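You operate a simulated robot arm through the tools that you are given. There is no shell and no other tool. Be economical: measure what you need, move in short steps, check, and stop when the job is done.

Carry out the task below with a simulated robot arm. There is one attempt and no reset: what you move stays moved.

TASK
Put one of the sample clumps from the top of the riveting bench in the brown lint bin.
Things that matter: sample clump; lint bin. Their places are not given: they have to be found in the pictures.

It is judged by the outcome, as a careful person would: the job done as asked, and still so three seconds after it is handed in. It fails if anything else is knocked over, pushed out of place, dropped, spilled or broken.

THE ROBOT
A 7-joint arm with a two-finger parallel gripper, fixed in place. Base frame: the origin is at the foot of the arm, x ahead of it, y to its left, z up; the work surface is at about z = 0. Lengths are in m, angles in degrees, forces in N, time in s.
With the tool pointing down near the work surface it reaches from about 0.22 to 0.58 m from the base axis. Its first joint turns from -66.0 to 66.0 degrees. Payload 2.5 kg.
Tool frame: the origin (TCP) lies between the finger pads and is the grasp point; the fingertips stand 0.023 m ahead of it; z points along the fingers, y is the line along which they close. The gripper opens to 0.094 m. The fingers are 0.038 m wide and 0.01 m thick; the gripper's body (0.054 by 0.096 m) begins 0.039 m behind the TCP.
Orientation is told as [roll, pitch, yaw] about the base's x, y, z axes, in that order, counted from this pose: with the fingers straight down and closing along the base's y, the tool's x points along the base's -x, its y along +y and its z along -z.

THE INTERFACE
- The arm moves only by the tool step_arm. Its argument "motion" is a list of rows, each a list of 3 entries, a list of its own where there are three numbers: the shift along the base's x, y, z in m, then the turn, a rotation vector about the base's x, y, z in degrees, then the finger opening in m, from 0 to 0.094. In form: [[[x, y, z], [wx, wy, wz], hand], ...]. A call has 1 to 12 rows; each row is the pose to reach, as a shift and turn from the pose commanded when the call began. A row lasts 0.2 s, in which the tool goes at most 0.05 m and 8.6 degrees; a call with a longer step from one row to the next is refused whole, and so is a gripper value outside its range. A pose out of reach is approached as far as the arm can. The call stops where the force on the tool passes 40 N (or 10 N more than at its start, if that is more) or the arm is blocked; 0.2 s more then pass. The fingers move at their own pace (about 0.108 m/s each) and stop on an object; they squeeze with about 26 N. The grip force told is the motor's: it shows also when the fingers shut on nothing. Time passes only in rows, and 0.2 s behind the last, so rows that repeat a pose let the fingers close. It gives the time, the measured TCP pose, the force on the tool (base axes), the opening and the grip force at its end, in the units of the frame above (readings bear some noise).
- Cameras (640 x 400 px; columns grow to the right, rows downward): "scene" is fixed at [0.1186, -0.4121, 0.5327]; the picture's right is [0.81, -0.58, 0.00], its down [-0.39, -0.54, -0.74] and it looks along [0.43, 0.61, -0.67] (base axes); focal length 214 px, centre (320, 200). "wrist" rides on the gripper at [-0.039, 0, -0.044] in the tool frame; the picture's right is [0.00, -1.00, 0.00], its down [0.97, 0.00, -0.24] and it looks along [0.24, 0.00, 0.97] (tool axes); focal length 218 px, centre (320, 200).
- capture(camera): a new picture of that camera. No time passes.
- measure_at(camera, pixels): for up to 12 pixels [column, row] of the newest picture of that camera ("zoom" is the newest enlarged one), the place [x, y, z] in the base frame of the surface seen there, good to about 0.002 m. No time passes.
- zoom(camera, box): a new picture of the part [left, top, right, bottom] of that camera's present view, enlarged. No time passes.
- job_done(): hands the job in; it is judged then, once.

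Work in short steps. Measure before you move; look again where a grasp or a placing could have gone wrong, and mend it. You have 60 turns and 20 pictures in all, the two below and enlarged ones among them. Open the gripper and draw the arm clear of the work before you hand the job in, unless the task says otherwise; then end with one line.

The tools are called after "Request:" as a command line: name --argument value ..., lists and objects as JSON in quotes. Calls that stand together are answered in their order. step_arm: Moves the arm, as the interface text tells. Its arguments: {"type":"object","properties":{"motion":{"type":"array"}},"required":["motion"]} The other tools are called the same way: capture (camera) takes a picture; measure_at (camera, pixels) gives the place of the surface under pixels of a picture; zoom (camera, box) takes an enlarged picture of a part of a camera's view; job_done () hands the job in.

At the start:

```text
t: 0.0
eef_pos: [0.4079, 0.1613, 0.3453]
tcp_rot: [0.0, 0.0, 0.0]
force: [-0.4, 0.5, -0.3]
grip_width: 0.0939
grip_force: 0.1
```

scene: 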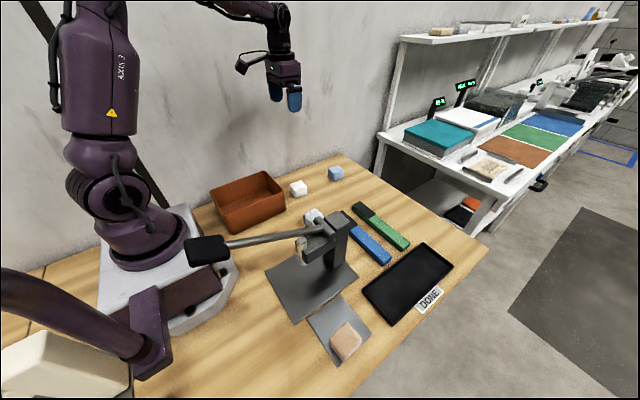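
wrist: 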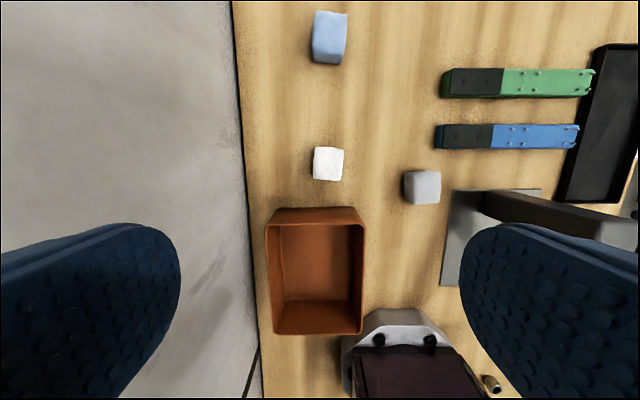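

The wrist view shows small lumps at (330,38), (328,163) and (421,187), and a brown bin at (316,275). I'll enlarge both views and measure them.

Request:
zoom --camera "scene" --box '[200, 150, 440, 300]'

Request:
measure_at --camera "wrist" --pixels '[[330, 30], [328, 160], [422, 185], [314, 162], [343, 162], [328, 148], [328, 177], [316, 285], [270, 275], [362, 275], [316, 215], [300, 110]]'

Request:
measure_at --camera "scene" --pixels '[[298, 184], [336, 170], [345, 335], [315, 214], [212, 192], [265, 174], [285, 193], [226, 230], [245, 195]]'

```text
2.67 times, centred on (320, 225) of scene
```

zoom: 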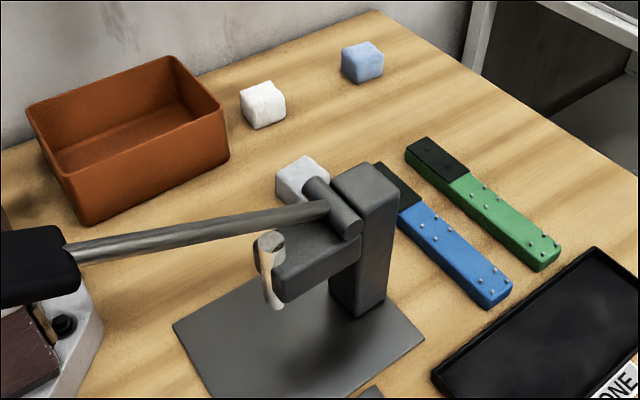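

```text
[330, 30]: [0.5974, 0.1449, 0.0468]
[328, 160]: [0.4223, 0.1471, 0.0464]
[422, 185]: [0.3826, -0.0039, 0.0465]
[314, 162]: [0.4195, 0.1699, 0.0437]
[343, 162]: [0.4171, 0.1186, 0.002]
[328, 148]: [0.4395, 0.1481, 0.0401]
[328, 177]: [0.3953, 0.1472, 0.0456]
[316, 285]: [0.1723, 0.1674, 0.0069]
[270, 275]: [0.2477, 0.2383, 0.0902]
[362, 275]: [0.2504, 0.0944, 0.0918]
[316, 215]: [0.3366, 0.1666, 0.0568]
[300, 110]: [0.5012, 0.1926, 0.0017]
```

```text
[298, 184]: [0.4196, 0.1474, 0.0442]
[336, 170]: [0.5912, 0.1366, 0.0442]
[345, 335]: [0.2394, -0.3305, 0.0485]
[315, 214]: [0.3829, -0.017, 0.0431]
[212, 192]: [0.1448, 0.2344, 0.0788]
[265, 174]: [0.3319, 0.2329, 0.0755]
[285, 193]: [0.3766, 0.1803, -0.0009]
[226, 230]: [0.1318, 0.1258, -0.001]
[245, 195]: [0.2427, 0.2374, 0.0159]
```

The white clump is centred near (0.417, 0.147), its top is at 0.046, and it stands free. The bin covers x 0.15–0.335 and y 0.095–0.238, with its rim at 0.09. I'll move above the white clump and look again.

Request:
step_arm --motion '[[[0.003, -0.005, -0.04], [0, 0, 0], 0.094], [[0.006, -0.01, -0.08], [0, 0, 0], 0.094], [[0.009, -0.0145, -0.12], [0, 0, 0], 0.094], [[0.009, -0.0145, -0.16], [0, 0, 0], 0.094], [[0.009, -0.0145, -0.19], [0, 0, 0], 0.094], [[0.009, -0.0145, -0.19], [0, 0, 0], 0.094]]'

Request:
capture --camera "wrist"

```text
t: 1.4
eef_pos: [0.4172, 0.1475, 0.1577]
tcp_rot: [0.0, -0.1, 0.1]
force: [0.3, -0.6, 0.0]
grip_width: 0.0943
grip_force: 0.1
```

```text
16 pictures are left
```

wrist: 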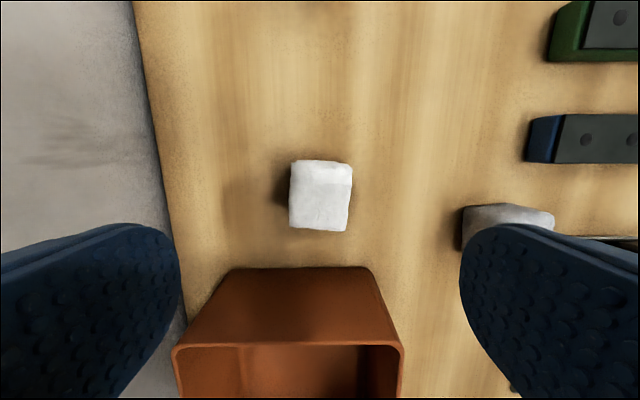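

The clump is centred between the fingers (column 320), with no obstacles near the finger paths. I'll descend and close.

Request:
measure_at --camera "wrist" --pixels '[[294, 205], [348, 205], [320, 186], [320, 227], [320, 162]]'

Request:
step_arm --motion '[[[0, 0, -0.04], [0, 0, 0], 0.094], [[0, 0, -0.08], [0, 0, 0], 0.094], [[0, 0, -0.11], [0, 0, 0], 0.094], [[0, 0, -0.127], [0, 0, 0], 0.094], [[0, 0, -0.127], [0, 0, 0], 0.094]]'

```text
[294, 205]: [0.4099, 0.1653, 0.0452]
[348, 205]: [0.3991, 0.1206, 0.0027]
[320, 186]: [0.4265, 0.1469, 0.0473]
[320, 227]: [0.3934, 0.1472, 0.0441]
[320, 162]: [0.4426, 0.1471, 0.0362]
```

```text
t: 2.6
eef_pos: [0.4154, 0.1471, 0.0271]
tcp_rot: [0.0, 0.0, 0.0]
force: [-0.7, 0.5, 0.6]
grip_width: 0.0943
grip_force: 0.0
```

The arm reached z 0.027 without contact. I'll close and lift a little.

Request:
step_arm --motion '[[[0, 0, 0], [0, 0, 0], 0.03], [[0, 0, 0], [0, 0, 0], 0.03], [[0, 0, 0], [0, 0, 0], 0.03], [[0, 0, 0.03], [0, 0, 0], 0.03], [[0, 0, 0.07], [0, 0, 0], 0.03], [[0, 0, 0.11], [0, 0, 0], 0.03], [[0, 0, 0.13], [0, 0, 0], 0.03]]'

Request:
capture --camera "wrist"

```text
t: 4.2
eef_pos: [0.4117, 0.1471, 0.1576]
tcp_rot: [-0.1, 0.0, 0.0]
force: [0.3, -0.8, -0.6]
grip_width: 0.0493
grip_force: 26.1
```

```text
15 pictures are left
```

wrist: 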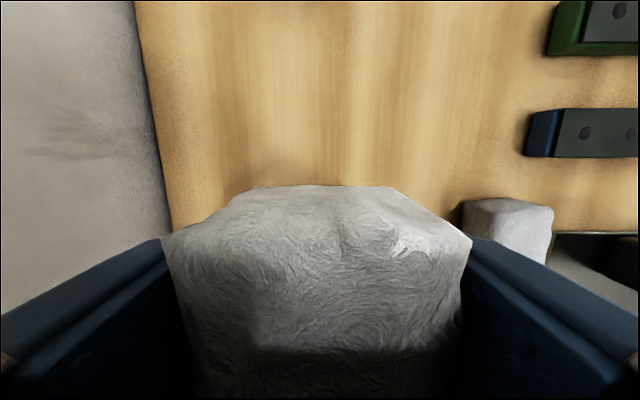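

The clump is held (opening 0.049, grip 26 N) and its underside, at about 0.13, clears the rim at 0.09. I'll carry it over the bin centre.

Request:
step_arm --motion '[[[-0.03, 0.004, 0.01], [0, 0, 0], 0.03], [[-0.06, 0.008, 0.02], [0, 0, 0], 0.03], [[-0.09, 0.012, 0.02], [0, 0, 0], 0.03], [[-0.12, 0.016, 0.02], [0, 0, 0], 0.03], [[-0.145, 0.019, 0.02], [0, 0, 0], 0.03], [[-0.163, 0.019, 0.02], [0, 0, 0], 0.03], [[-0.163, 0.019, 0.02], [0, 0, 0], 0.03]]'

Request:
capture --camera "scene"

```text
t: 5.8
eef_pos: [0.2519, 0.1685, 0.1801]
tcp_rot: [-0.1, 0.0, 0.0]
force: [-0.5, 0.2, -1.0]
grip_width: 0.0493
grip_force: 26.4
```

```text
14 pictures are left
```

scene: 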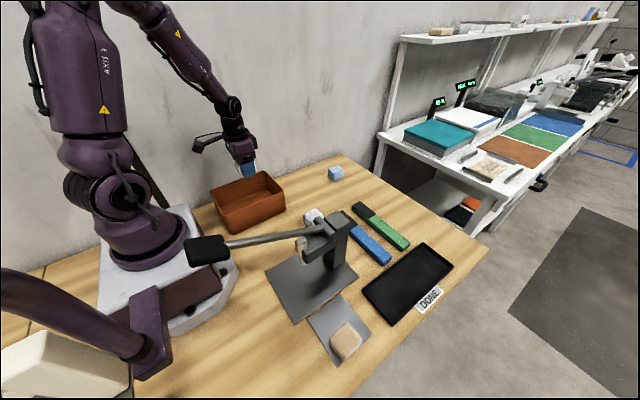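

The gripper is at (245,167) over the bin. I'll enlarge the view to confirm the clump is still held before lowering.

Request:
zoom --camera "scene" --box '[190, 120, 310, 240]'

```text
3.33 times, centred on (250, 180) of scene
```

zoom: 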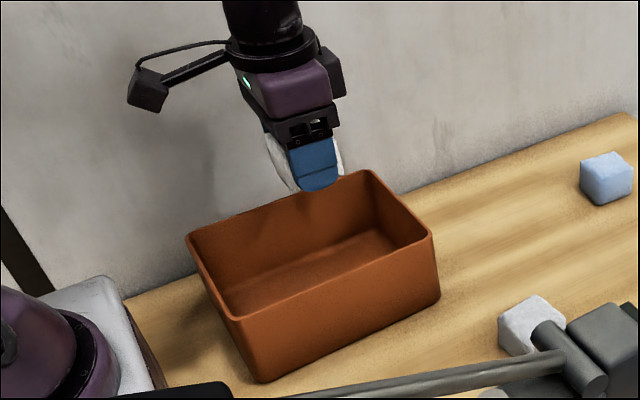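

The clump is held over the bin. A bracket sticks out from the wrist at zoom (150,90), so I'll measure its height before lowering.

Request:
measure_at --camera "zoom" --pixels '[[150, 90], [150, 106], [318, 175], [302, 125]]'

```text
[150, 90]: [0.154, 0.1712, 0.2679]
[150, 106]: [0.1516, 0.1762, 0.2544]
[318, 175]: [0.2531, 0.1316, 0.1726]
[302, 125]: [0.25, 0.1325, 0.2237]
```

The bracket's underside is 0.07 above the TCP, so it clears the rim. I'll lower to about z 0.055, release and rise.

Request:
step_arm --motion '[[[0, 0, -0.03], [0, 0, 0], 0.03], [[0, 0, -0.06], [0, 0, 0], 0.03], [[0, 0, -0.09], [0, 0, 0], 0.03], [[0, 0, -0.115], [0, 0, 0], 0.03], [[0, 0, -0.125], [0, 0, 0], 0.03], [[0, 0, -0.125], [0, 0, 0], 0.03]]'

```text
t: 7.2
eef_pos: [0.2529, 0.1653, 0.0556]
tcp_rot: [-0.1, -0.1, 0.0]
force: [-0.1, -0.1, -0.5]
grip_width: 0.0492
grip_force: 26.0
```

The TCP is at 0.056 inside the bin with no contact. I'll open to 0.085 and then raise.

Request:
step_arm --motion '[[[0, 0, 0], [0, 0, 0], 0.085], [[0, 0, 0], [0, 0, 0], 0.085], [[0, 0, 0], [0, 0, 0], 0.085], [[0, 0, 0.03], [0, 0, 0], 0.085], [[0, 0, 0.07], [0, 0, 0], 0.085], [[0, 0, 0.11], [0, 0, 0], 0.085], [[0, 0, 0.15], [0, 0, 0], 0.085], [[0.04, 0, 0.19], [0, 0, 0], 0.085], [[0.08, 0, 0.22], [0, 0, 0], 0.085], [[0.12, 0, 0.25], [0, 0, 0], 0.085]]'

Request:
capture --camera "scene"

Request:
capture --camera "wrist"

```text
refused: row 8 steps farther than a row can; nothing moved
```

```text
12 pictures are left
```

scene: 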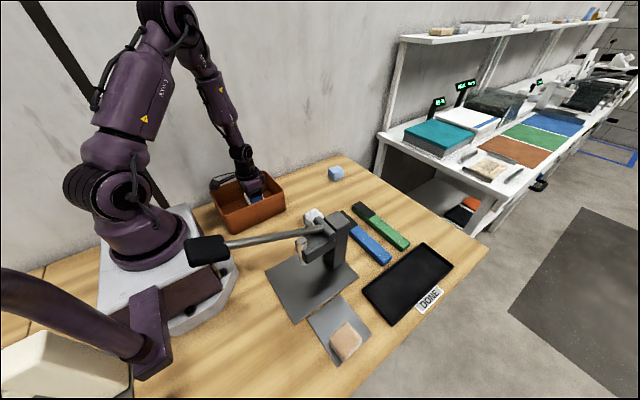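

```text
11 pictures are left
```

wrist: 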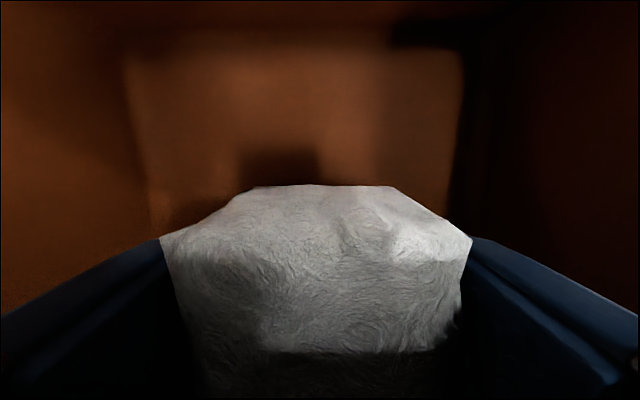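

That call was refused because one row stepped too far. The clump is clearly inside the bin, so I'll repeat it with shorter steps.

Request:
step_arm --motion '[[[0, 0, 0], [0, 0, 0], 0.085], [[0, 0, 0], [0, 0, 0], 0.085], [[0, 0, 0], [0, 0, 0], 0.085], [[0, 0, 0.03], [0, 0, 0], 0.085], [[0, 0, 0.07], [0, 0, 0], 0.085], [[0, 0, 0.11], [0, 0, 0], 0.085], [[0, 0, 0.15], [0, 0, 0], 0.085], [[0.03, 0, 0.18], [0, 0, 0], 0.085], [[0.06, 0, 0.21], [0, 0, 0], 0.085], [[0.09, 0, 0.24], [0, 0, 0], 0.085], [[0.12, 0, 0.26], [0, 0, 0], 0.085], [[0.12, 0, 0.26], [0, 0, 0], 0.085]]'

Request:
capture --camera "scene"

Request:
capture --camera "wrist"

```text
t: 9.8
eef_pos: [0.3741, 0.1678, 0.3156]
tcp_rot: [0.1, 0.0, 0.0]
force: [0.5, 0.1, -0.6]
grip_width: 0.0849
grip_force: 0.1
```

```text
10 pictures are left
```

scene: 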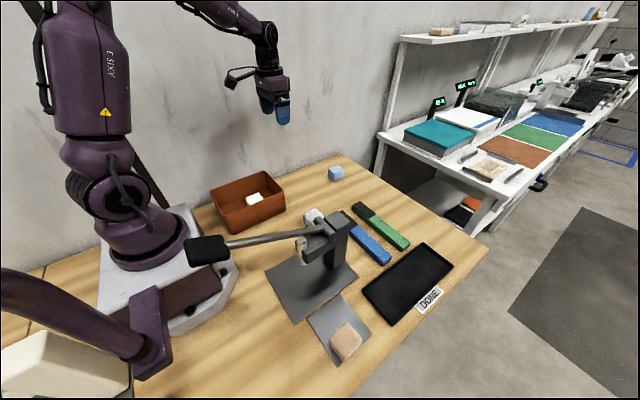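

```text
9 pictures are left
```

wrist: 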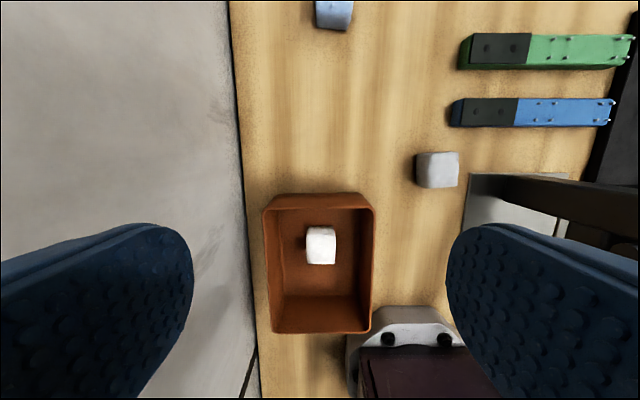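

The clump lies in the bin at wrist (321,245), everything else is where it was, and the arm is clear. I'll hand the job in.

Request:
job_done

```text
The job is handed in.
```

The white sample clump is in the brown lint bin, nothing else was moved, and the arm is clear with the gripper open.
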